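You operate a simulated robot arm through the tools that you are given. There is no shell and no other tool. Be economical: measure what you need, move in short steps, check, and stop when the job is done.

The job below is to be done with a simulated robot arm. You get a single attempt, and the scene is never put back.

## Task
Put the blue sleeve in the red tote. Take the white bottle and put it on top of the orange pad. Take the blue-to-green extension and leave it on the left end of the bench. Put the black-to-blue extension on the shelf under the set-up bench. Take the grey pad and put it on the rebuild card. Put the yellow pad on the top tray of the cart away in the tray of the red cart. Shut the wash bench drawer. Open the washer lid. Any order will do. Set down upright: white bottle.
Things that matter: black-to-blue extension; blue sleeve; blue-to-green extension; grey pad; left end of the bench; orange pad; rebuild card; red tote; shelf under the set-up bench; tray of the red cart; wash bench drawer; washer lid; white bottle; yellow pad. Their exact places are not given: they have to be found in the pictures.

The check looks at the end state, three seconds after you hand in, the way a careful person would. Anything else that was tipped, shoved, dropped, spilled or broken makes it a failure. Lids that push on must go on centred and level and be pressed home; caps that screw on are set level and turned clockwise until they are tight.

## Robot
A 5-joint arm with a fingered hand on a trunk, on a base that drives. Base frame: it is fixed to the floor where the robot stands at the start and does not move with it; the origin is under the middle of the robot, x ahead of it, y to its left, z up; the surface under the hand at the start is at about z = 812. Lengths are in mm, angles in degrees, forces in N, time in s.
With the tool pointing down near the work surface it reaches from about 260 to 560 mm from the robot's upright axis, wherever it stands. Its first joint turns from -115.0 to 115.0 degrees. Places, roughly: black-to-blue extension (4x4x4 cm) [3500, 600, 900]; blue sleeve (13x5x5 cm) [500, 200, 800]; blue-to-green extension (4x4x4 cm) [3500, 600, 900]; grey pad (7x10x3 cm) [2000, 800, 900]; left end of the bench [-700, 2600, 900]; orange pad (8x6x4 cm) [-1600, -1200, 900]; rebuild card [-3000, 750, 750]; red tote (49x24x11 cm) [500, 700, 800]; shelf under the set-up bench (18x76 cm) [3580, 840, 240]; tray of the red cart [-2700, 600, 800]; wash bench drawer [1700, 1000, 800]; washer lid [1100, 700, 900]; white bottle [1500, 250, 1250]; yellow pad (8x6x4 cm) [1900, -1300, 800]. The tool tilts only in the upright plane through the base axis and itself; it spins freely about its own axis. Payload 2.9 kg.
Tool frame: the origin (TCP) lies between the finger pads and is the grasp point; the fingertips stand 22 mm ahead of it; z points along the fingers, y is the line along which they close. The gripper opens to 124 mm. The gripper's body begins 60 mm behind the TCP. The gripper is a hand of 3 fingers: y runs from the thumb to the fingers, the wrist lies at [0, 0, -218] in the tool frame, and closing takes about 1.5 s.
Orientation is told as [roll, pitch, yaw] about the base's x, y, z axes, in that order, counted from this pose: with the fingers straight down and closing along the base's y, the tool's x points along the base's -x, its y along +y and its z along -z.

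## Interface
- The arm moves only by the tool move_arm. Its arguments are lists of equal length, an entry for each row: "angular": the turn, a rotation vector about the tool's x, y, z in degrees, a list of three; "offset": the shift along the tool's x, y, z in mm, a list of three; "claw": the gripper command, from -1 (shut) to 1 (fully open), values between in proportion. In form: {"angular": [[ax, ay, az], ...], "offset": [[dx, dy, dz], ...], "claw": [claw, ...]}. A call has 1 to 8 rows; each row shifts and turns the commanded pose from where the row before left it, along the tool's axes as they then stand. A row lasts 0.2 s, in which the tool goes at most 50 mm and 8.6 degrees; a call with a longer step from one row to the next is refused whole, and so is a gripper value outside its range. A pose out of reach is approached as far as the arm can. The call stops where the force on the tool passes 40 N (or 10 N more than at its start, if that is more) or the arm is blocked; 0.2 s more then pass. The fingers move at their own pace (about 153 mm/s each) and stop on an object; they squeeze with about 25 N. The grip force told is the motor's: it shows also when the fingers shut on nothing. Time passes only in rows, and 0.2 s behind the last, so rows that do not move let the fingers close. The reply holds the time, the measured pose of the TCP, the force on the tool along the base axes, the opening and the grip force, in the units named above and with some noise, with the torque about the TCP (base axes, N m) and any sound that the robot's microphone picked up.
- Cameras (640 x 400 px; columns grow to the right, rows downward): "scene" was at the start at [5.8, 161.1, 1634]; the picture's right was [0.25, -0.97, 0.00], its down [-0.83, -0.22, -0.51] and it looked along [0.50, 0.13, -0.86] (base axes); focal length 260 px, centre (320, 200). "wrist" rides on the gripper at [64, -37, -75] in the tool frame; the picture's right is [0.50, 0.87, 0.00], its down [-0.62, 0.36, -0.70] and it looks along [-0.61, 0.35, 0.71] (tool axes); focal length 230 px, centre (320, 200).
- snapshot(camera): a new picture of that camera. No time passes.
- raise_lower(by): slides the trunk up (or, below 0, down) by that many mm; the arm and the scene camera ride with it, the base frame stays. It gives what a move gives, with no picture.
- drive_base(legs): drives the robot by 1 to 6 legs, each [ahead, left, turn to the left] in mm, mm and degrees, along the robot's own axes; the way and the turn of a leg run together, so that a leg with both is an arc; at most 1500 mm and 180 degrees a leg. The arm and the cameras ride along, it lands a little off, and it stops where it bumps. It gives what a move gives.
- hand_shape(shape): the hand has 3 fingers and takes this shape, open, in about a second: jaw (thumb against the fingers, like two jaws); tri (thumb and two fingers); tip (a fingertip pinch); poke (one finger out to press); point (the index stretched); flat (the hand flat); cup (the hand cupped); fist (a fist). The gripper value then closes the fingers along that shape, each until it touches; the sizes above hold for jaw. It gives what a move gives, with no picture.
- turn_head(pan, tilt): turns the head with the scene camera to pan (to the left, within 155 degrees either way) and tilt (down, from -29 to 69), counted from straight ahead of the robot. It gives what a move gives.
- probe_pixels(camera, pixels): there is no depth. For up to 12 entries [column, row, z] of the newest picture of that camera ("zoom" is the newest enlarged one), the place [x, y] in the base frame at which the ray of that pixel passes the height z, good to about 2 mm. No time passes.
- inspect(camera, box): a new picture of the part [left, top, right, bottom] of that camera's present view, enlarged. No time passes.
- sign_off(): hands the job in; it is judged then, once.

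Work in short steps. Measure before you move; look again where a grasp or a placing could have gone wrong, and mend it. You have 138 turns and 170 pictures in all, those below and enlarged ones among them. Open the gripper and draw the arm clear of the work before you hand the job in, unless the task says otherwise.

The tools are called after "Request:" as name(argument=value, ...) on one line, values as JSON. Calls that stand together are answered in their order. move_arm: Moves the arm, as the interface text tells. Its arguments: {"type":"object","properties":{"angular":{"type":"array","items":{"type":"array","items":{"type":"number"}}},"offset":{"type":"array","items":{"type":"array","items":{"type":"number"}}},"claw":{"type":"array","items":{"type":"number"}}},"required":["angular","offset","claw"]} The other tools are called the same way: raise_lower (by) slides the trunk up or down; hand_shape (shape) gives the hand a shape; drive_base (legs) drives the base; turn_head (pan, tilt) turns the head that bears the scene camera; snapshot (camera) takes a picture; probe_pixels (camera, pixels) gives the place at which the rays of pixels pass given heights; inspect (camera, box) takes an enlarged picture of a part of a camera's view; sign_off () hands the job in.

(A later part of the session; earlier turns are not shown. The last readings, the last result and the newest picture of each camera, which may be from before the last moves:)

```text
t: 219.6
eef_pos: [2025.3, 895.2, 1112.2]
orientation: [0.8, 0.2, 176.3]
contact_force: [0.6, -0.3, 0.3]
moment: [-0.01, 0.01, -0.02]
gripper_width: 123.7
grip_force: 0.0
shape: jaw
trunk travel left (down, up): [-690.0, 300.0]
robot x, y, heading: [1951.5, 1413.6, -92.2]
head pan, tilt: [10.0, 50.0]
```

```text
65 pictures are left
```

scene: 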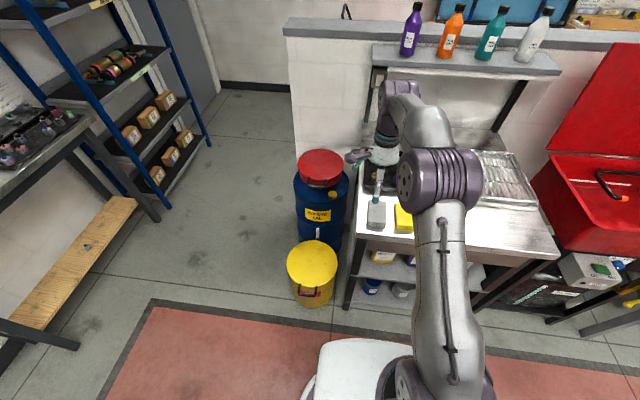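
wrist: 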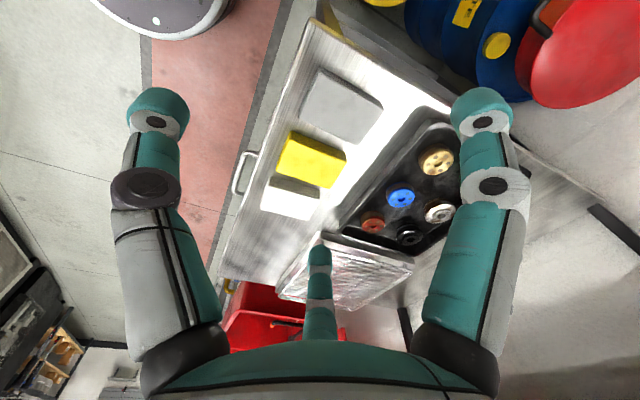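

The grey pad is at wrist corners (318,70),(383,100),(366,142),(302,112). I probe it in both views.

Request:
probe_pixels(camera="wrist", pixels=[[318, 70, 910], [383, 98, 910], [362, 140, 910], [302, 110, 910], [341, 105, 910], [341, 105, 890], [310, 158, 910], [341, 105, 930]])

Request:
probe_pixels(camera="scene", pixels=[[377, 215, 910], [377, 215, 890], [377, 215, 930], [404, 218, 910], [367, 230, 880], [385, 230, 880]])

Request:
inspect(camera="scene", box=[340, 170, 440, 250])

```text
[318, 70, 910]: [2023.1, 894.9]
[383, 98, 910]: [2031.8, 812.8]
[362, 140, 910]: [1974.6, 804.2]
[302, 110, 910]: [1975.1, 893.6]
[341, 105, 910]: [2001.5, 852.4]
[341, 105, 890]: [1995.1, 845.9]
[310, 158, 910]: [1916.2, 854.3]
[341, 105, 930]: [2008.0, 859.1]
```

```text
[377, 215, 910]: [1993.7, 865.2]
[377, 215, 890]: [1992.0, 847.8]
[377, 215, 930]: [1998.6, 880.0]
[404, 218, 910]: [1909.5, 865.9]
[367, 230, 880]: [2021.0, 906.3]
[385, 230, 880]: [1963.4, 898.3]
```

```text
5.00 times, centred on (390, 210) of scene
```

zoom: 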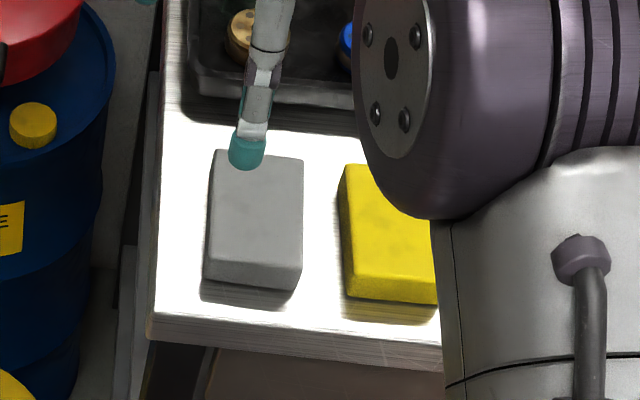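

The pad is about 57×88 mm centred at (2001,850). I put the single finger on its free +x side and the pair in the gap toward the yellow pad: hand at (1989,850), yaw −150, opening ~95, then down to z≈950.

Request:
move_arm(angular=[[0.8, 0.2, 0], [0, 0, 0], [0, 0, -8.5], [0, 0, -8.5], [0, 0, -8.5], [0, 0, -8.5], [0, 0, 0], [0, 0, 0]], offset=[[-16.5, 23.6, 0], [-16.5, 23.6, 0], [0, 0, 40], [0, 0, 40], [0, 0, 30], [0, 0, 20], [0, 0, 20], [0, 0, 10]], claw=[0.53, 0.53, 0.53, 0.53, 0.53, 0.53, 0.53, 0.53])

Request:
snapshot(camera="wrist")

Request:
inspect(camera="scene", box=[340, 170, 440, 250])

```text
t: 221.4
eef_pos: [1996.7, 864.0, 950.2]
orientation: [0.1, 0.0, -149.6]
contact_force: [-0.9, 0.1, -0.1]
moment: [-0.01, 0.0, 0.03]
gripper_width: 95.0
grip_force: 0.2
shape: jaw
out of reach, approached as far as the arm can: row 2
trunk travel left (down, up): [-690.0, 300.0]
robot x, y, heading: [1952.4, 1411.6, -92.1]
head pan, tilt: [10.0, 50.0]
```

```text
63 pictures are left
```

wrist: 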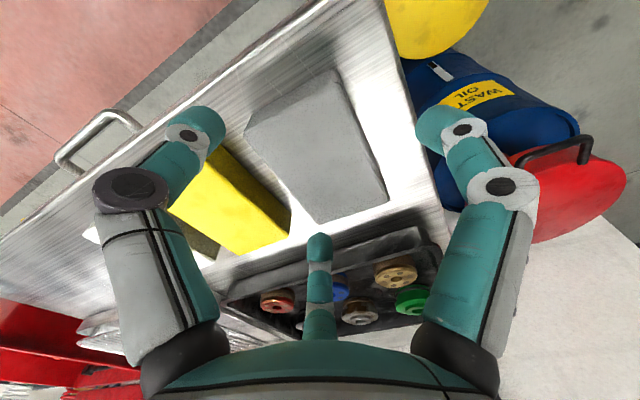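

```text
5.00 times, centred on (390, 210) of scene
```

zoom: 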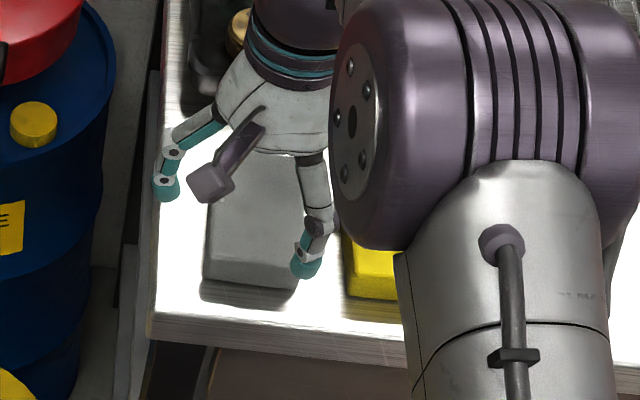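

It was slightly out of reach (ended at (1997,864)). I drive 60 mm closer and re-measure the pad from this near view.

Request:
probe_pixels(camera="wrist", pixels=[[247, 125, 905], [335, 70, 905], [388, 195, 905], [318, 222, 905], [318, 150, 905], [290, 215, 905], [212, 148, 905], [318, 150, 890], [388, 195, 880]])

Request:
drive_base(legs=[[60, 0, 0]])

```text
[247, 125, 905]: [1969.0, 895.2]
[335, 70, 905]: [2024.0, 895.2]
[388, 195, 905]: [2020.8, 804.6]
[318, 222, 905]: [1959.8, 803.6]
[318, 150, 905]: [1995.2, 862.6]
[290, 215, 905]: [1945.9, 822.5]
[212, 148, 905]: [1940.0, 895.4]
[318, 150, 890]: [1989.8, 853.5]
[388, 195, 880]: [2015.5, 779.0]
```

```text
t: 222.3
eef_pos: [1994.7, 801.3, 950.0]
orientation: [0.0, 0.0, -149.9]
contact_force: [0.9, -0.1, -0.4]
moment: [0.04, 0.03, -0.01]
gripper_width: 95.2
grip_force: 0.1
shape: jaw
trunk travel left (down, up): [-690.0, 300.0]
robot x, y, heading: [1949.6, 1351.5, -92.3]
head pan, tilt: [10.0, 50.0]
```

Pad: x 1965–2023, y 804–895; yellow pad's edge at 1943. I move to (1982,850) and lower in small steps until the tips reach the bench.

Request:
move_arm(angular=[[0, 0, 0], [0, 0, 0], [0, 0, 0], [0, 0, 0], [0, 0, 0], [0, 0, 0]], offset=[[6.6, -24.5, 0], [6.6, -24.5, 0], [0, 0, 15], [0, 0, 10], [0, 0, 8], [0, 0, 6]], claw=[0.53, 0.53, 0.53, 0.53, 0.53, 0.53])

Request:
snapshot(camera="wrist")

Request:
inspect(camera="scene", box=[340, 180, 440, 260])

```text
t: 223.7
eef_pos: [1981.0, 851.5, 909.3]
orientation: [0.0, -0.1, -149.8]
contact_force: [0.1, 0.3, -0.2]
moment: [-0.01, 0.02, 0.0]
gripper_width: 95.1
grip_force: 0.0
shape: jaw
trunk travel left (down, up): [-690.0, 300.0]
robot x, y, heading: [1951.5, 1351.5, -92.2]
head pan, tilt: [10.0, 50.0]
```

```text
61 pictures are left
```

wrist: 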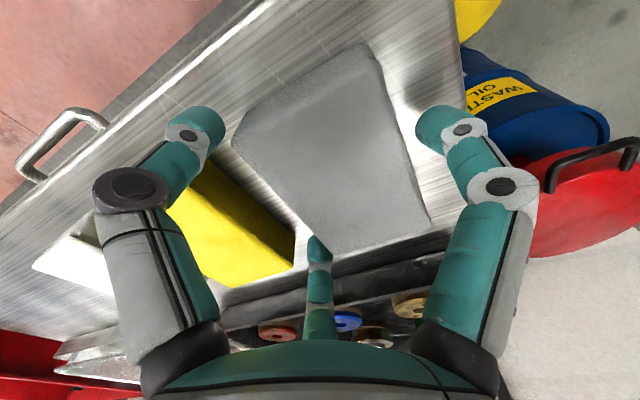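

```text
5.00 times, centred on (390, 220) of scene
```

zoom: 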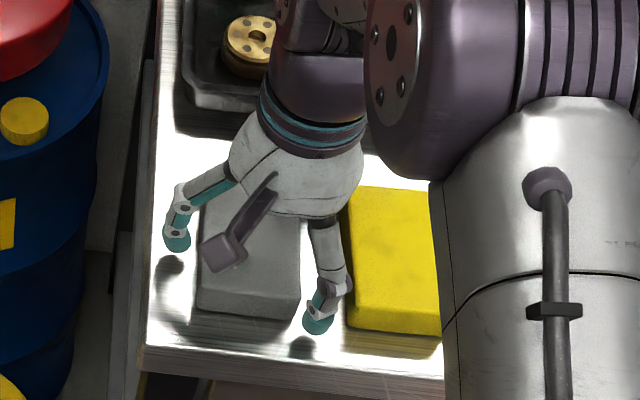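

Both visible fingers straddle the pad. I lower further till the bench is felt.

Request:
move_arm(angular=[[0, 0, 0], [0, 0, 0], [0, 0, 0]], offset=[[0, 0, 5], [0, 0, 4], [0, 0, 4]], claw=[0.53, 0.53, 0.53])

Request:
move_arm(angular=[[0, 0, 0], [0, 0, 0], [0, 0, 0], [0, 0, 0], [0, 0, 0]], offset=[[0, 0, 0], [0, 0, 0], [0, 0, 0], [0, 0, 0], [0, 0, 0]], claw=[0.2, -0.1, -0.5, -1, -1])

Request:
snapshot(camera="wrist")

```text
t: 224.5
eef_pos: [1981.5, 851.9, 900.7]
orientation: [0.5, -0.2, -149.8]
contact_force: [-2.0, -6.3, 31.9]
moment: [0.47, 0.08, 0.06]
gripper_width: 93.3
grip_force: 0.1
shape: jaw
trunk travel left (down, up): [-690.0, 300.0]
robot x, y, heading: [1948.1, 1352.5, -92.4]
head pan, tilt: [10.0, 50.0]
```

```text
t: 225.3
eef_pos: [1979.9, 853.7, 901.2]
orientation: [0.6, -0.2, -149.7]
contact_force: [-1.5, 3.5, 24.2]
moment: [-0.06, -0.63, 0.07]
gripper_width: 57.1
grip_force: 25.3
shape: jaw
trunk travel left (down, up): [-690.0, 300.0]
robot x, y, heading: [1950.4, 1356.8, -92.7]
head pan, tilt: [10.0, 50.0]
stopped in row 3: the force on the tool passed its limit at 44 N (the readings are from after the stop); the commanded pose is now the measured one
```

```text
59 pictures are left
```

wrist: 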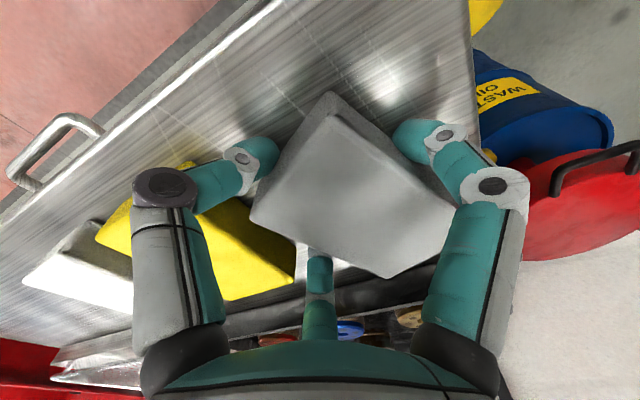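

Gripped at 57 mm, though the pad turned in the fingers. I lift it a little and check the yellow and white pads for any shift.

Request:
move_arm(angular=[[0, 0, 0], [0, 0, 0], [0, 0, 0], [0, 0, 0]], offset=[[0, 0, -15], [0, 0, -40], [0, 0, -45], [0, 0, -45]], claw=[-1, -1, -1, -1])

Request:
snapshot(camera="wrist")

Request:
inspect(camera="scene", box=[340, 160, 480, 270])

```text
t: 226.3
eef_pos: [1982.9, 852.4, 1046.2]
orientation: [0.2, 0.0, -149.8]
contact_force: [0.2, 1.0, 0.1]
moment: [-0.02, 0.03, -0.01]
gripper_width: 56.9
grip_force: 25.6
shape: jaw
trunk travel left (down, up): [-690.0, 300.0]
robot x, y, heading: [1950.7, 1350.8, -92.5]
head pan, tilt: [10.0, 50.0]
```

```text
58 pictures are left
```

wrist: 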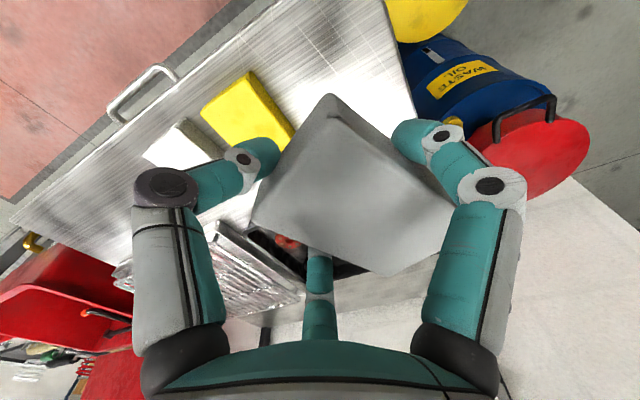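

```text
3.64 times, centred on (410, 215) of scene
```

zoom: 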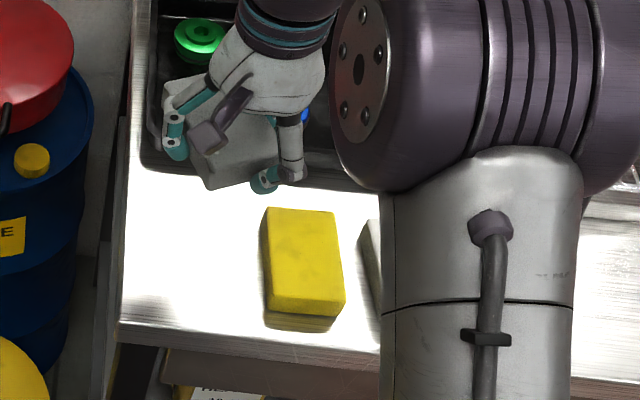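

Request:
probe_pixels(camera="zoom", pixels=[[265, 208, 905], [335, 211, 905], [345, 300, 905], [268, 296, 905], [372, 222, 905]])

Request:
probe_pixels(camera="wrist", pixels=[[200, 107, 905], [247, 72, 905], [293, 125, 905], [185, 122, 905], [145, 155, 905]])

```text
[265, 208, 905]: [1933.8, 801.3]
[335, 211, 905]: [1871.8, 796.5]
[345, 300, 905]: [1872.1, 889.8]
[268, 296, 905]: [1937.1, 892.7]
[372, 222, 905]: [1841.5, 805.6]
```

```text
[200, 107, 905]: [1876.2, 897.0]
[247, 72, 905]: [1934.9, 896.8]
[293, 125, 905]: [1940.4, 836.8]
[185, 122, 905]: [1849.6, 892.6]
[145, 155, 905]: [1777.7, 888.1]
```

The yellow pad is square and in line with the white one: undisturbed. I now carry the grey pad toward the red cart and look at it.

Request:
drive_base(legs=[[-250, 0, 2.5], [0, -1500, 0], [0, -1500, 0], [0, -550, 0], [0, 0, -90]])

Request:
turn_head(pan=30, tilt=35)

Request:
snapshot(camera="scene")

```text
t: 248.9
eef_pos: [-2108.2, 1585.6, 1044.0]
orientation: [0.1, -0.1, 122.5]
contact_force: [0.0, 0.1, 0.3]
moment: [0.04, -0.02, -0.01]
gripper_width: 56.4
grip_force: 25.2
shape: jaw
trunk travel left (down, up): [-690.0, 300.0]
robot x, y, heading: [-1607.1, 1637.6, -179.9]
head pan, tilt: [10.0, 50.0]
```

```text
t: 249.7
eef_pos: [-2108.2, 1585.1, 1044.8]
orientation: [0.1, -0.1, 122.6]
contact_force: [-0.1, 0.1, -1.1]
moment: [0.0, -0.03, 0.01]
gripper_width: 56.4
grip_force: 24.7
shape: jaw
trunk travel left (down, up): [-690.0, 300.0]
robot x, y, heading: [-1610.7, 1633.9, -180.2]
head pan, tilt: [30.0, 35.0]
```

```text
56 pictures are left
```

scene: 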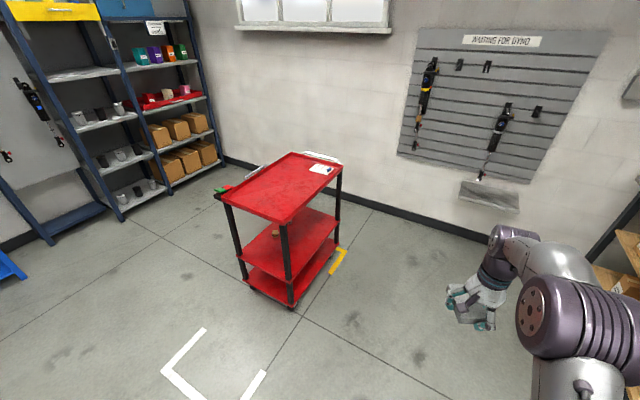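

The rebuild card lies on the cart's top tray at (322,169). I zoom and probe.

Request:
inspect(camera="scene", box=[210, 140, 350, 240])

Request:
probe_pixels(camera="scene", pixels=[[322, 169, 780], [222, 195, 780], [288, 225, 780], [342, 168, 780], [292, 152, 780], [252, 288, 0], [292, 308, 0], [335, 245, 0]])

```text
4.00 times, centred on (280, 190) of scene
```

zoom: 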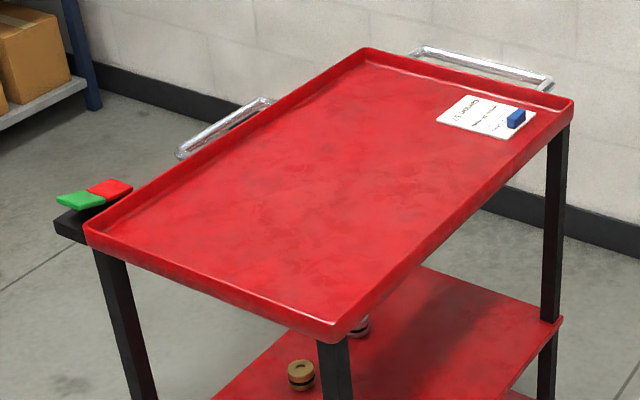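

```text
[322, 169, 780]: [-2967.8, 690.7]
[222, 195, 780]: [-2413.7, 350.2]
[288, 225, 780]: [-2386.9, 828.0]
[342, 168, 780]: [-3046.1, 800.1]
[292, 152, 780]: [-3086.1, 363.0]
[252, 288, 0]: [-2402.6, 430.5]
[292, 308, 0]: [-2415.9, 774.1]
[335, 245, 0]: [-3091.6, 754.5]
```

The cart's top is about z 780, x −3090…−2390, y 350–830; card near (−2968,691). I go round to its +y side, facing it.

Request:
drive_base(legs=[[0, 0, 90], [0, -1270, 0], [340, 0, 0]])

Request:
turn_head(pan=0, tilt=55)

Request:
snapshot(camera="scene")

Request:
snapshot(camera="wrist")

```text
t: 261.9
eef_pos: [-2872.7, 802.0, 1043.8]
orientation: [0.1, -0.1, -148.0]
contact_force: [-0.2, -0.7, -0.5]
moment: [0.0, -0.01, -0.03]
gripper_width: 56.1
grip_force: 24.5
shape: jaw
trunk travel left (down, up): [-690.0, 300.0]
robot x, y, heading: [-2918.3, 1302.3, -90.4]
head pan, tilt: [30.0, 35.0]
```

```text
t: 262.9
eef_pos: [-2872.7, 803.2, 1045.7]
orientation: [0.1, -0.1, -148.0]
contact_force: [-0.1, -0.3, -0.6]
moment: [0.04, 0.0, 0.0]
gripper_width: 55.7
grip_force: 25.0
shape: jaw
trunk travel left (down, up): [-690.0, 300.0]
robot x, y, heading: [-2916.3, 1302.9, -90.4]
head pan, tilt: [0.0, 55.0]
```

```text
54 pictures are left
```

scene: 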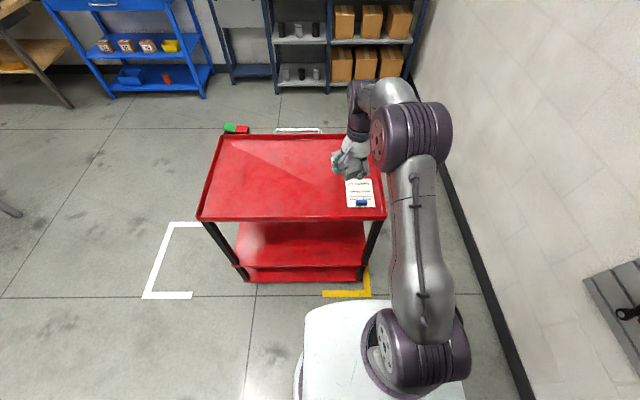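

```text
53 pictures are left
```

wrist: 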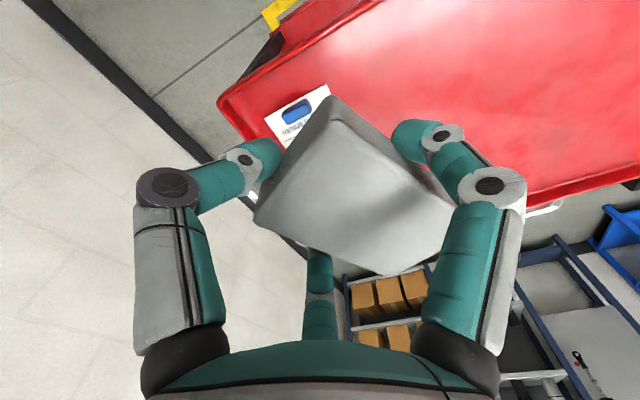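

I probe the card's corners and the blue clip, in this view.

Request:
probe_pixels(camera="scene", pixels=[[347, 179, 780], [372, 179, 780], [376, 207, 780], [347, 207, 780], [362, 203, 780], [362, 190, 780], [385, 217, 780], [200, 217, 780], [222, 138, 780]])

Request:
inspect(camera="scene", box=[320, 140, 400, 220])

```text
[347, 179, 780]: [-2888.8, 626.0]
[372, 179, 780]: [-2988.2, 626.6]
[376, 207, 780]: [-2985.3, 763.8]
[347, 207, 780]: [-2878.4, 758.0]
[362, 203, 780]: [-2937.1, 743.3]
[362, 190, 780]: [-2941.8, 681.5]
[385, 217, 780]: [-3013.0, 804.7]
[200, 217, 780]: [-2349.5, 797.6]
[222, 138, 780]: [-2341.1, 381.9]
```

```text
5.00 times, centred on (360, 180) of scene
```

zoom: 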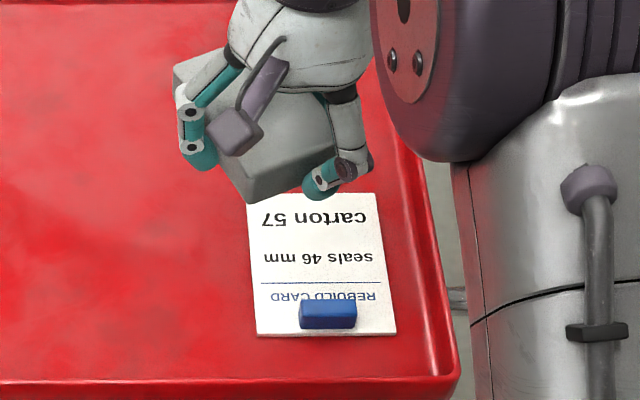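

Matching both views puts the tray floor and card at z≈801, card centre (−2931,711), about 100×130 mm, with the clip at its near edge. I probe the held pad's corners in the wrist view to know its turn.

Request:
probe_pixels(camera="wrist", pixels=[[330, 97, 1049], [458, 210, 1049], [385, 275, 1049], [253, 217, 1049]])

Request:
probe_pixels(camera="scene", pixels=[[346, 179, 801], [373, 179, 801], [376, 207, 801], [347, 207, 801], [362, 200, 810], [362, 196, 815]])

```text
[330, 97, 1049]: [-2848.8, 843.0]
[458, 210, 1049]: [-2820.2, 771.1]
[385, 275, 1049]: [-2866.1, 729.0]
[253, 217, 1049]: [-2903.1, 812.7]
```

```text
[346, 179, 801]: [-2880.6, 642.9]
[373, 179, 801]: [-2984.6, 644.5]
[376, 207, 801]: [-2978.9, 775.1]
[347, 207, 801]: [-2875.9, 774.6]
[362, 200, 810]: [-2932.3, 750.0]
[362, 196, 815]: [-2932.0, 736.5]
```

I drive 90 mm closer, then set the hand for a pad centre of about (−2930,686), clear of the clip, aligned with the card, and lower part way.

Request:
drive_base(legs=[[90, 0, 0]])

Request:
move_arm(angular=[[0, 0, 0], [0, 0, 0], [0, 0, 7.3], [0, 0, 7.3], [0, 0, 7.3], [0, 0, 0], [0, 0, 0]], offset=[[-29.5, -13.2, 0], [-29.5, -13.2, 0], [0, 0, 40], [0, 0, 40], [0, 0, 40], [0, 0, 40], [0, 0, 20]], claw=[-1, -1, -1, -1, -1, -1, -1])

Request:
snapshot(camera="wrist")

Request:
inspect(camera="scene", box=[310, 140, 410, 240])

```text
t: 263.9
eef_pos: [-2873.5, 713.7, 1045.5]
orientation: [0.1, -0.2, -147.9]
contact_force: [-0.3, 0.5, -0.8]
moment: [0.01, -0.01, -0.01]
gripper_width: 56.0
grip_force: 25.3
shape: jaw
trunk travel left (down, up): [-690.0, 300.0]
robot x, y, heading: [-2923.1, 1214.2, -90.5]
head pan, tilt: [0.0, 55.0]
```

```text
t: 265.6
eef_pos: [-2936.1, 705.9, 865.4]
orientation: [0.2, 0.0, -169.9]
contact_force: [0.3, 0.0, -0.9]
moment: [0.0, 0.01, 0.0]
gripper_width: 55.3
grip_force: 24.8
shape: jaw
trunk travel left (down, up): [-690.0, 300.0]
robot x, y, heading: [-2920.5, 1212.8, -90.4]
head pan, tilt: [0.0, 55.0]
```

```text
51 pictures are left
```

wrist: 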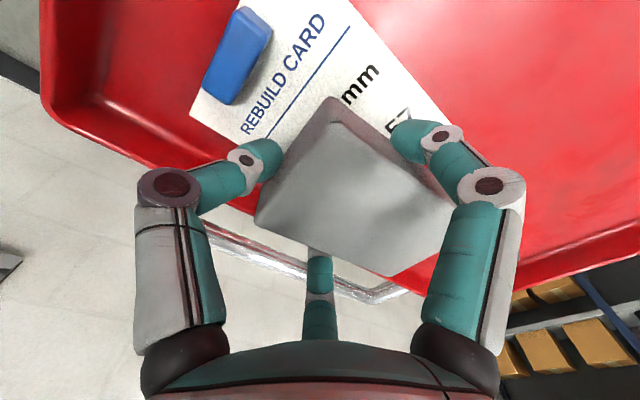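

```text
4.00 times, centred on (360, 190) of scene
```

zoom: 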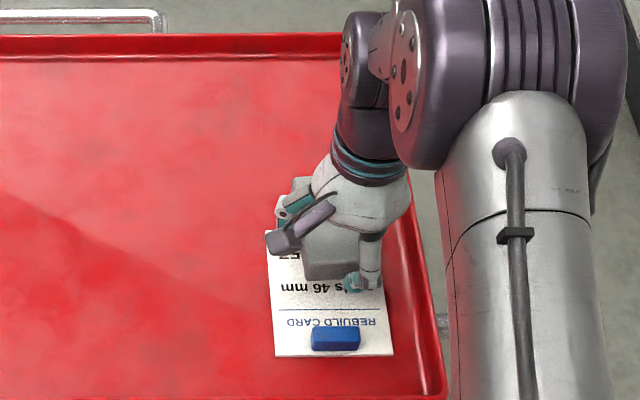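

Aligned with the card and clear of the clip. I lower until it rests.

Request:
move_arm(angular=[[0, 0, 0], [0, 0, 0], [0, 0, 0], [0, 0, 0], [0, 0, 0], [0, 0, 0], [0, 0, 0]], offset=[[0, 0, 20], [0, 0, 10], [0, 0, 5], [0, 0, 4], [0, 0, 4], [0, 0, 4], [0, 0, 4]], claw=[-1, -1, -1, -1, -1, -1, -1])

Request:
inspect(camera="scene", box=[310, 140, 410, 240])

```text
t: 266.9
eef_pos: [-2937.9, 701.2, 824.7]
orientation: [0.9, -0.1, -169.8]
contact_force: [-0.2, 5.3, 25.7]
moment: [-0.07, -0.38, 0.08]
gripper_width: 55.3
grip_force: 25.2
shape: jaw
trunk travel left (down, up): [-690.0, 300.0]
robot x, y, heading: [-2919.3, 1211.9, -90.4]
head pan, tilt: [0.0, 55.0]
stopped in row 6: the force on the tool passed its limit at 44 N (the readings are from after the stop); the commanded pose is now the measured one
```

```text
4.00 times, centred on (360, 190) of scene
```

zoom: 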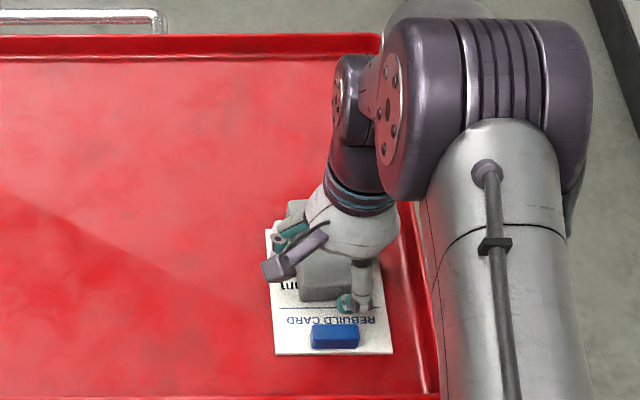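

It rests on the card. One finger is near the clip, so I open only ~10 mm, rise, and then open fully.

Request:
move_arm(angular=[[0, 0, 0], [0, 0, 0], [0, 0, 0], [0, 0, 0], [0, 0, 0], [0, 0, 0], [0, 0, 0]], offset=[[0, 0, -2], [0, 0, 0], [0, 0, -10], [0, 0, -30], [0, 0, -45], [0, 0, -45], [0, 0, -45]], claw=[-0.05, 0.05, 0.08, 0.15, 1, 1, 1])

Request:
snapshot(camera="wrist")

Request:
inspect(camera="scene", box=[290, 140, 410, 240])

```text
t: 268.5
eef_pos: [-2936.2, 703.7, 998.7]
orientation: [0.7, -0.1, -169.9]
contact_force: [0.1, -0.4, -0.3]
moment: [0.0, 0.04, 0.03]
gripper_width: 124.0
grip_force: 0.1
shape: jaw
trunk travel left (down, up): [-690.0, 300.0]
robot x, y, heading: [-2919.4, 1209.3, -90.7]
head pan, tilt: [0.0, 55.0]
```

```text
48 pictures are left
```

wrist: 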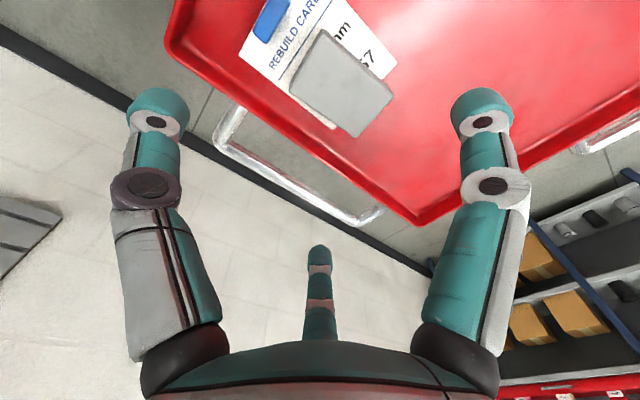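

```text
4.00 times, centred on (350, 190) of scene
```

zoom: 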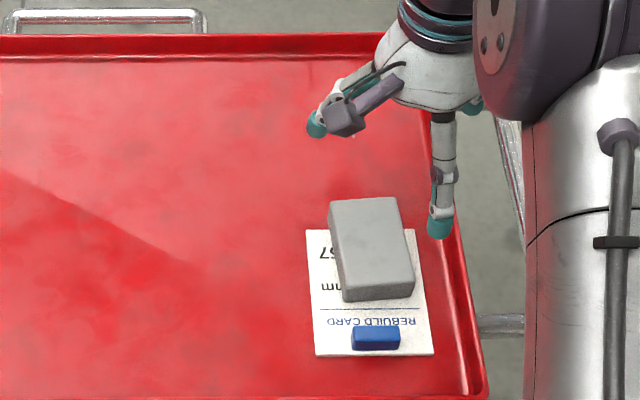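

The grey pad lies on the card, clip untouched. Now to the right aisle for the yellow pad on the black cart.

Request:
drive_base(legs=[[-250, 0, 0], [0, 1450, 0], [1500, 0, 0], [200, 0, 0], [0, 0, 90], [1500, 0, 0]])

Request:
turn_head(pan=-20, tilt=30)

Request:
snapshot(camera="scene")

```text
t: 296.2
eef_pos: [501.9, -432.5, 999.4]
orientation: [0.6, -0.2, -84.6]
contact_force: [-0.6, -0.4, 0.6]
moment: [-0.03, 0.0, 0.0]
gripper_width: 123.8
grip_force: 0.1
shape: jaw
trunk travel left (down, up): [-690.0, 300.0]
robot x, y, heading: [-9.2, -372.3, -5.1]
head pan, tilt: [0.0, 55.0]
```

```text
t: 297.1
eef_pos: [502.8, -431.6, 998.6]
orientation: [0.7, -0.1, -84.6]
contact_force: [-0.4, 0.4, 1.1]
moment: [0.02, 0.0, 0.02]
gripper_width: 124.4
grip_force: 0.1
shape: jaw
trunk travel left (down, up): [-690.0, 300.0]
robot x, y, heading: [-4.0, -372.2, -5.1]
head pan, tilt: [-20.0, 30.0]
```

```text
46 pictures are left
```

scene: 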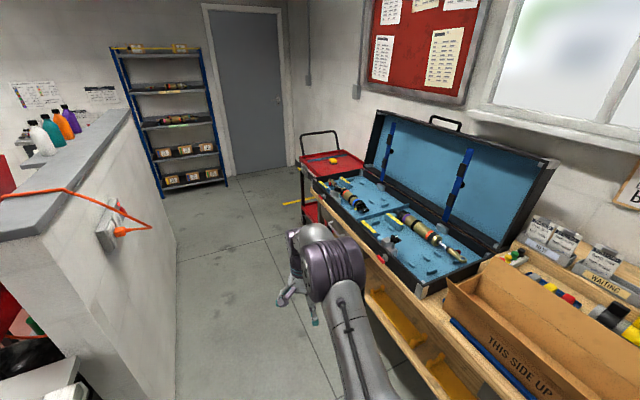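

The yellow pad shows at (332,160) on the black cart's tray. I drive on and face the cart.

Request:
drive_base(legs=[[0, 0, 5], [1450, 0, 0], [430, 0, 0], [0, 0, -88]])

Request:
turn_head(pan=0, tilt=50)

Request:
snapshot(camera="scene")

```text
t: 310.7
eef_pos: [1867.7, -931.2, 998.5]
orientation: [0.5, -0.1, -169.0]
contact_force: [-1.1, 0.5, -0.9]
moment: [0.0, 0.02, -0.01]
gripper_width: 123.9
grip_force: 0.0
shape: jaw
trunk travel left (down, up): [-690.0, 300.0]
robot x, y, heading: [1876.8, -426.0, -89.6]
head pan, tilt: [-20.0, 30.0]
```

```text
t: 311.5
eef_pos: [1868.9, -932.2, 998.8]
orientation: [0.6, -0.1, -169.0]
contact_force: [0.3, -0.2, 0.2]
moment: [0.0, 0.01, -0.04]
gripper_width: 124.1
grip_force: 0.0
shape: jaw
trunk travel left (down, up): [-690.0, 300.0]
robot x, y, heading: [1875.4, -422.4, -89.6]
head pan, tilt: [0.0, 50.0]
```

```text
45 pictures are left
```

scene: 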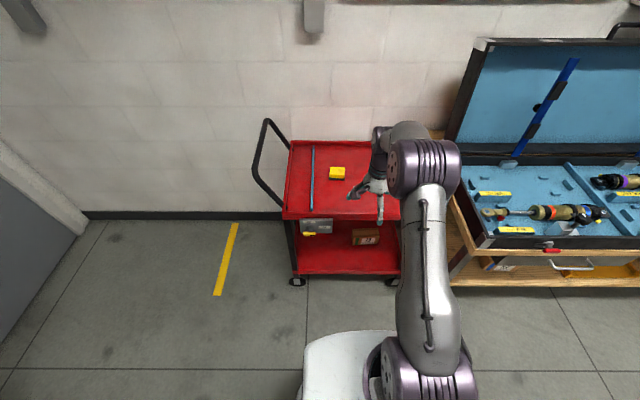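

The yellow pad is at (336,173). I zoom and probe.

Request:
inspect(camera="scene", box=[270, 130, 410, 240])

Request:
probe_pixels(camera="scene", pixels=[[336, 173, 830], [336, 173, 800], [283, 212, 800], [400, 213, 800], [292, 145, 800], [298, 282, 0], [390, 280, 0]])

Request:
snapshot(camera="wrist")

```text
3.64 times, centred on (340, 185) of scene
```

zoom: 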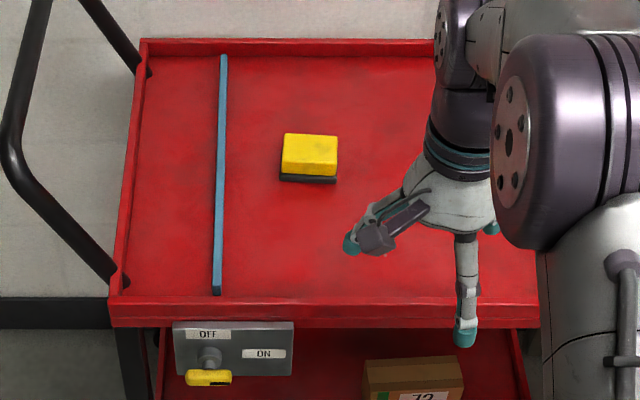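

```text
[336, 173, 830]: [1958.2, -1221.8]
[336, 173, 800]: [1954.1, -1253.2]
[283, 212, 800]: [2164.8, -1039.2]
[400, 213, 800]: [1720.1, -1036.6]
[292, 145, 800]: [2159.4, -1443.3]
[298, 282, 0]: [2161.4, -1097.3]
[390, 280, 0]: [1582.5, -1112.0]
```

```text
43 pictures are left
```

wrist: 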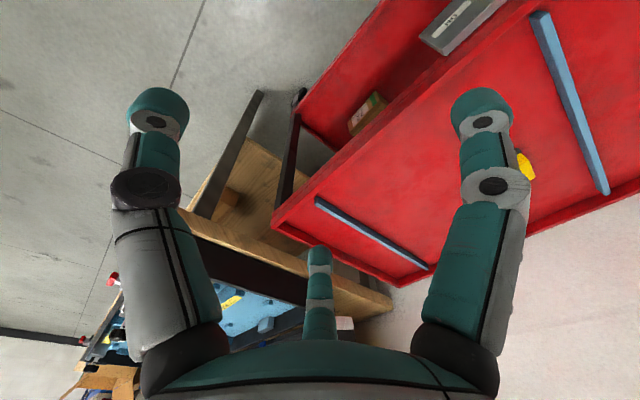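

I drive closer so the hand is above the pad, and turn it so one finger meets the pad's long side and two its short sides.

Request:
drive_base(legs=[[285, 75, 0]])

Request:
move_arm(angular=[[0.6, 0, 5.5], [0, 0, 5.5]], offset=[[0, 0, 0], [0, 0, 0]], claw=[1, 1])

Request:
snapshot(camera="wrist")

Request:
inspect(camera="scene", box=[280, 120, 420, 230])

```text
t: 313.6
eef_pos: [1943.7, -1217.2, 999.1]
orientation: [0.5, -0.1, -169.1]
contact_force: [-0.3, 0.7, 0.5]
moment: [0.03, 0.01, -0.04]
gripper_width: 124.0
grip_force: 0.1
shape: jaw
trunk travel left (down, up): [-690.0, 300.0]
robot x, y, heading: [1952.6, -705.8, -89.8]
head pan, tilt: [0.0, 50.0]
```

```text
t: 314.1
eef_pos: [1943.9, -1218.3, 999.1]
orientation: [0.0, 0.1, 179.7]
contact_force: [-0.6, -0.3, 0.4]
moment: [-0.01, 0.0, 0.01]
gripper_width: 123.8
grip_force: 0.0
shape: jaw
trunk travel left (down, up): [-690.0, 300.0]
robot x, y, heading: [1954.0, -703.8, -89.6]
head pan, tilt: [0.0, 50.0]
```

```text
42 pictures are left
```

wrist: 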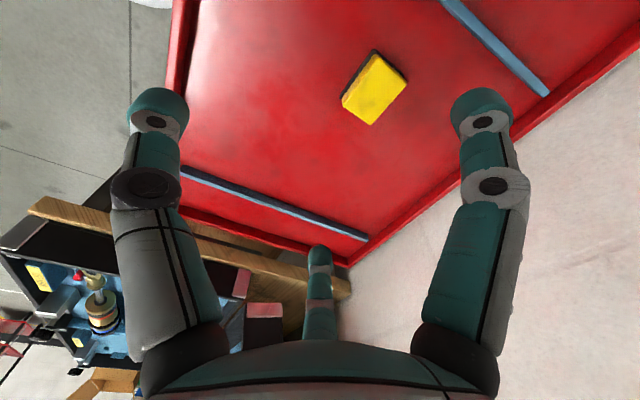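

```text
3.64 times, centred on (350, 175) of scene
```

zoom: 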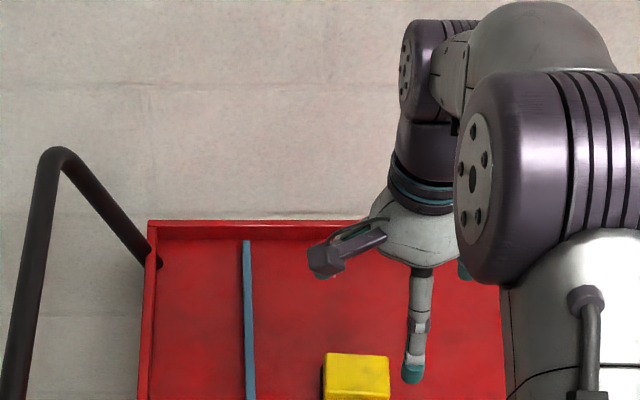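

Request:
probe_pixels(camera="wrist", pixels=[[375, 55, 830], [406, 79, 830], [371, 123, 830], [343, 100, 830], [374, 89, 830], [374, 89, 800], [374, 89, 860]])

Request:
probe_pixels(camera="scene", pixels=[[360, 223, 830], [360, 223, 800], [360, 223, 860]])

Request:
inspect(camera="scene", box=[320, 190, 420, 270])

```text
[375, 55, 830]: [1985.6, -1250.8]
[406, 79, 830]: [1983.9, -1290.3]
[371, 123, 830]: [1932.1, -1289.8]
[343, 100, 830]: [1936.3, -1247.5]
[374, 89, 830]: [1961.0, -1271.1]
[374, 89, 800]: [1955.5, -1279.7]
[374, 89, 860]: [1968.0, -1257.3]
```

```text
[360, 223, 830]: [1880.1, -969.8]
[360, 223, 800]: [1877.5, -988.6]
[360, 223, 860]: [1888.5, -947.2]
```

```text
5.00 times, centred on (370, 230) of scene
```

zoom: 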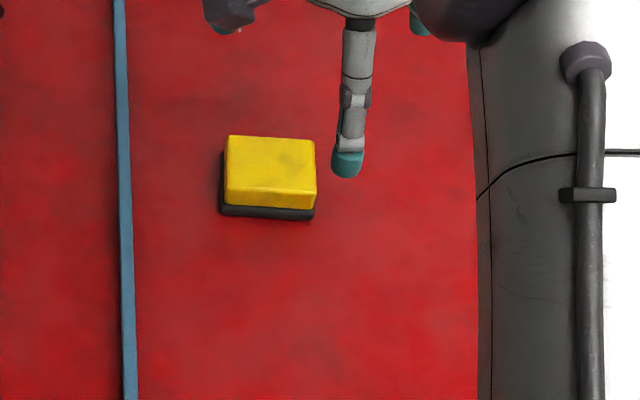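

The scene probes used the older picture; I probe the new zoom instead.

Request:
probe_pixels(camera="zoom", pixels=[[228, 136, 830], [315, 142, 830], [316, 195, 830], [225, 190, 830], [270, 165, 830], [270, 165, 800], [270, 165, 860], [265, 218, 800]])

```text
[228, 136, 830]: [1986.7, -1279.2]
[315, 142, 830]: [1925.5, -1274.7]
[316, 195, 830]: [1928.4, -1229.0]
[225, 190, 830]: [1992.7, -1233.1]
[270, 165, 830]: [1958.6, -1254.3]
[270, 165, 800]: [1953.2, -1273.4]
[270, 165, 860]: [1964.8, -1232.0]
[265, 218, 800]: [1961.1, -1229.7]
```

Intersecting both rays: pad centre about (1950,−1288) with its top near z 780. I drive 45 mm closer and lower above it to refine.

Request:
drive_base(legs=[[45, 0, 0]])

Request:
move_arm(angular=[[0, 0, 0], [0, 0, 0], [0, 0, 0], [0, 0, 0]], offset=[[6, 26, 0], [0, 0, 40], [0, 0, 40], [0, 0, 40]], claw=[1, 1, 1, 1])

Request:
snapshot(camera="wrist")

Request:
inspect(camera="scene", box=[310, 180, 430, 270])

```text
t: 315.1
eef_pos: [1943.1, -1263.4, 999.2]
orientation: [-0.2, 0.0, 179.8]
contact_force: [0.3, -0.6, -0.2]
moment: [0.05, 0.03, 0.04]
gripper_width: 124.0
grip_force: 0.1
shape: jaw
trunk travel left (down, up): [-690.0, 300.0]
robot x, y, heading: [1954.3, -752.5, -90.1]
head pan, tilt: [0.0, 50.0]
```

```text
t: 316.1
eef_pos: [1948.8, -1288.3, 878.9]
orientation: [-0.2, -0.1, 179.8]
contact_force: [0.2, -1.0, 0.5]
moment: [-0.02, -0.02, -0.02]
gripper_width: 124.0
grip_force: 0.1
shape: jaw
trunk travel left (down, up): [-690.0, 300.0]
robot x, y, heading: [1953.3, -753.0, -89.9]
head pan, tilt: [0.0, 50.0]
```

```text
39 pictures are left
```

wrist: 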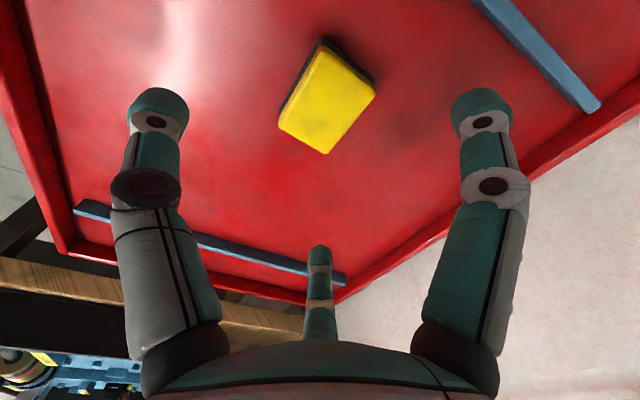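

```text
4.44 times, centred on (370, 225) of scene
```

zoom: 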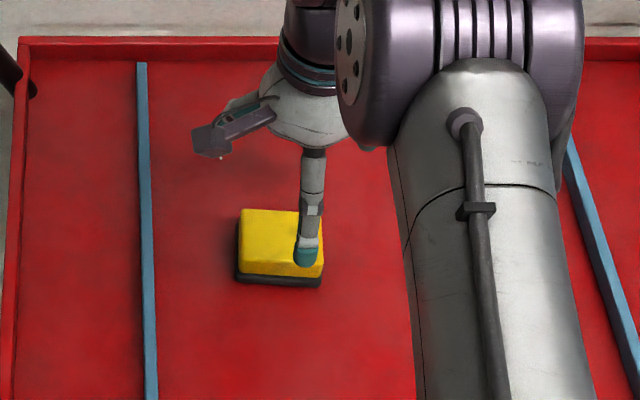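

Request:
probe_pixels(camera="wrist", pixels=[[325, 50, 780], [376, 92, 780], [325, 152, 780], [279, 118, 780], [327, 100, 780], [327, 100, 750], [327, 100, 810]])

```text
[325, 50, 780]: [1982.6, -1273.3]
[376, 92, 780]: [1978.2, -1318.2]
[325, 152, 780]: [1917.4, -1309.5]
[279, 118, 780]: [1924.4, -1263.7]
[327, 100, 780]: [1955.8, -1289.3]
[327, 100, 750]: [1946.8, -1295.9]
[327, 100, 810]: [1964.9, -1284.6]
```

Pad ≈ 60×46 mm at (1953,−1291), top near z 780. I align, lower around it and feel for the tray.

Request:
move_arm(angular=[[0, 0, 8], [0, 0, 0], [0, 0, 0], [0, 0, 0], [0, 0, 0], [0, 0, 0]], offset=[[4, 3, 0], [0, 0, 40], [0, 0, 35], [0, 0, 20], [0, 0, 8], [0, 0, 6]], claw=[0.6, 0.6, 0.6, 0.6, 0.6, 0.6])

Request:
snapshot(camera="wrist")

```text
t: 317.5
eef_pos: [1953.7, -1292.9, 769.9]
orientation: [0.0, 0.0, 171.8]
contact_force: [0.0, -0.7, 0.8]
moment: [0.0, -0.02, -0.01]
gripper_width: 99.5
grip_force: 0.1
shape: jaw
trunk travel left (down, up): [-690.0, 300.0]
robot x, y, heading: [1954.0, -756.0, -89.9]
head pan, tilt: [0.0, 50.0]
```

```text
37 pictures are left
```

wrist: 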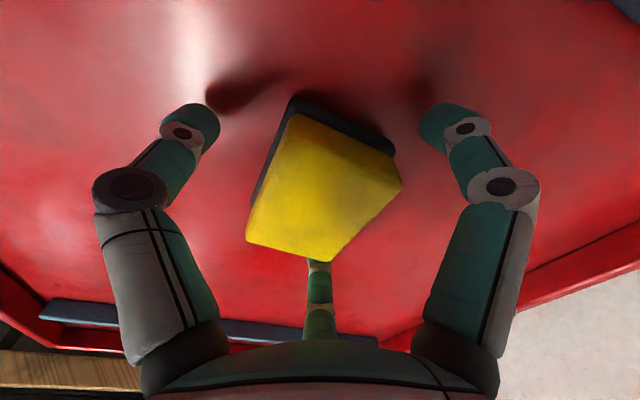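

Nicely centred. I lower a little more and close.

Request:
move_arm(angular=[[0, 0, 0], [0, 0, 0], [0, 0, 0], [0, 0, 0], [0, 0, 0], [0, 0, 0], [0, 0, 0], [0, 0, 0]], offset=[[0, 0, 4], [0, 0, 0], [0, 0, 0], [0, 0, 0], [0, 0, 0], [0, 0, 0], [0, 0, 0], [0, 0, 0]], claw=[0.6, 0.3, 0, -0.3, -0.6, -1, -1, -1])

Request:
snapshot(camera="wrist")

```text
t: 319.3
eef_pos: [1953.7, -1294.2, 766.5]
orientation: [0.0, 0.0, 171.7]
contact_force: [-0.6, 0.0, 0.3]
moment: [0.0, -0.02, -0.02]
gripper_width: 63.7
grip_force: 25.1
shape: jaw
trunk travel left (down, up): [-690.0, 300.0]
robot x, y, heading: [1956.0, -756.2, -89.9]
head pan, tilt: [0.0, 50.0]
```

```text
36 pictures are left
```

wrist: 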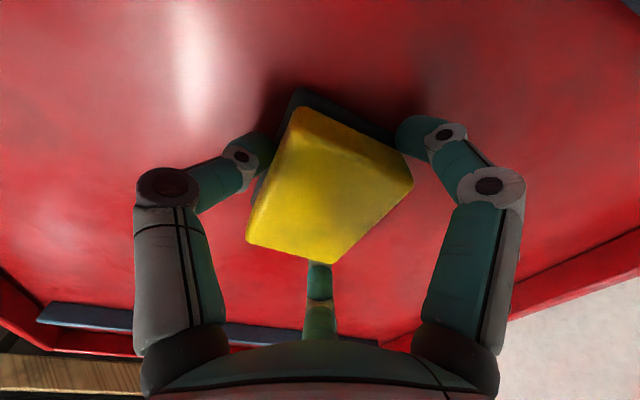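

Firm grip. I lift the pad and drive back along the aisle toward the red cart.

Request:
move_arm(angular=[[0, 0, 0], [0, 0, 0], [0, 0, 0], [0, 0, 0], [0, 0, 0], [0, 0, 0]], offset=[[0, 0, -20], [0, 0, -40], [0, 0, -45], [0, 0, -45], [0, 0, -45], [0, 0, -45]], claw=[-1, -1, -1, -1, -1, -1])

Request:
drive_base(legs=[[-380, 0, 0], [0, 0, 90], [-1500, 0, 0], [-1500, 0, 0], [-500, 0, 0], [0, 970, 0]])

Request:
drive_base(legs=[[0, 0, 180], [330, 0, 0]])

Request:
turn_head(pan=0, tilt=50)

Request:
snapshot(camera="scene")

```text
t: 320.7
eef_pos: [1954.0, -1293.2, 1004.8]
orientation: [-0.1, 0.0, 171.9]
contact_force: [0.5, -0.3, -0.3]
moment: [0.0, -0.03, 0.02]
gripper_width: 63.4
grip_force: 24.8
shape: jaw
trunk travel left (down, up): [-690.0, 300.0]
robot x, y, heading: [1954.3, -751.7, -89.9]
head pan, tilt: [0.0, 50.0]
```

```text
t: 348.2
eef_pos: [-1015.1, 595.2, 1005.0]
orientation: [-0.1, 0.0, -98.7]
contact_force: [-0.5, 0.7, -0.9]
moment: [-0.01, 0.0, -0.01]
gripper_width: 62.8
grip_force: 25.0
shape: jaw
trunk travel left (down, up): [-690.0, 300.0]
robot x, y, heading: [-1554.9, 600.2, -0.3]
head pan, tilt: [0.0, 50.0]
```

```text
t: 357.5
eef_pos: [-2422.7, 666.5, 1003.3]
orientation: [-0.1, 0.1, 77.1]
contact_force: [-0.1, -0.5, -1.7]
moment: [-0.02, 0.0, 0.02]
gripper_width: 62.3
grip_force: 24.8
shape: jaw
trunk travel left (down, up): [-690.0, 300.0]
robot x, y, heading: [-1884.2, 622.1, 175.6]
head pan, tilt: [0.0, 50.0]
```

```text
t: 358.1
eef_pos: [-2422.8, 666.4, 1003.8]
orientation: [0.0, 0.1, 77.2]
contact_force: [0.2, -0.8, -0.5]
moment: [0.04, 0.01, 0.0]
gripper_width: 62.2
grip_force: 25.1
shape: jaw
trunk travel left (down, up): [-690.0, 300.0]
robot x, y, heading: [-1885.3, 623.8, 175.3]
head pan, tilt: [0.0, 50.0]
```

```text
35 pictures are left
```

scene: 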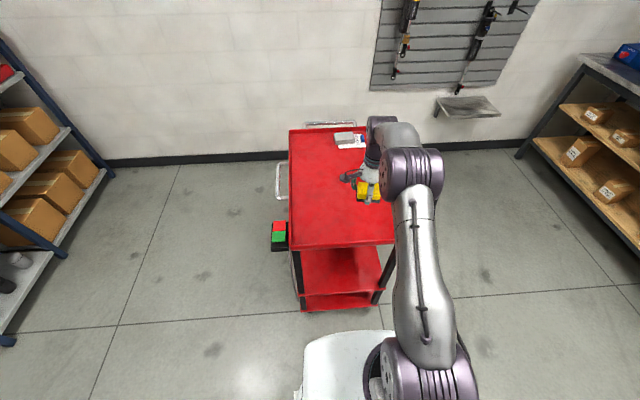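

The hand is above the tray's near end. I drive 90 mm further and lower the pad until contact.

Request:
drive_base(legs=[[90, 0, 0]])

Request:
move_arm(angular=[[0, 0, 0], [0, 0, 0], [0, 0, 0], [0, 0, 0], [0, 0, 0], [0, 0, 0], [0, 0, 0], [0, 0, 0]], offset=[[0, 0, 45], [0, 0, 45], [0, 0, 40], [0, 0, 20], [0, 0, 8], [0, 0, 7], [0, 0, 5], [0, 0, 5]], claw=[-1, -1, -1, -1, -1, -1, -1, -1])

Request:
inspect(camera="scene", box=[270, 120, 420, 260])

```text
t: 359.2
eef_pos: [-2514.7, 671.4, 1004.3]
orientation: [0.0, -0.1, 77.5]
contact_force: [0.2, 0.0, -1.2]
moment: [0.03, 0.0, 0.01]
gripper_width: 62.4
grip_force: 25.0
shape: jaw
trunk travel left (down, up): [-690.0, 300.0]
robot x, y, heading: [-1975.3, 631.7, 175.7]
head pan, tilt: [0.0, 50.0]
```

```text
t: 361.1
eef_pos: [-2514.2, 671.7, 829.1]
orientation: [0.0, 0.1, 77.3]
contact_force: [-0.3, 0.1, -0.8]
moment: [-0.01, -0.01, 0.0]
gripper_width: 62.1
grip_force: 24.6
shape: jaw
trunk travel left (down, up): [-690.0, 300.0]
robot x, y, heading: [-1975.5, 632.1, 175.8]
head pan, tilt: [0.0, 50.0]
```

```text
2.86 times, centred on (345, 190) of scene
```

zoom: 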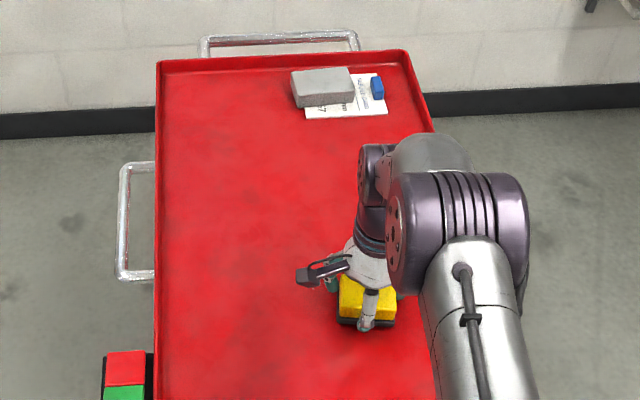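

No contact yet; I lower in small steps.

Request:
move_arm(angular=[[0, 0, 0], [0, 0, 0], [0, 0, 0], [0, 0, 0], [0, 0, 0], [0, 0, 0]], offset=[[0, 0, 4], [0, 0, 4], [0, 0, 4], [0, 0, 4], [0, 0, 4], [0, 0, 0]], claw=[-1, -1, -1, -1, -1, -1])

```text
t: 362.0
eef_pos: [-2513.9, 671.8, 822.2]
orientation: [0.7, 0.1, 77.4]
contact_force: [9.6, -1.0, 28.0]
moment: [0.05, -0.06, 0.0]
gripper_width: 61.9
grip_force: 24.6
shape: jaw
trunk travel left (down, up): [-690.0, 300.0]
robot x, y, heading: [-1979.5, 634.8, 175.6]
head pan, tilt: [0.0, 50.0]
stopped in row 4: the force on the tool passed its limit at 43 N (the readings are from after the stop); the commanded pose is now the measured one
```

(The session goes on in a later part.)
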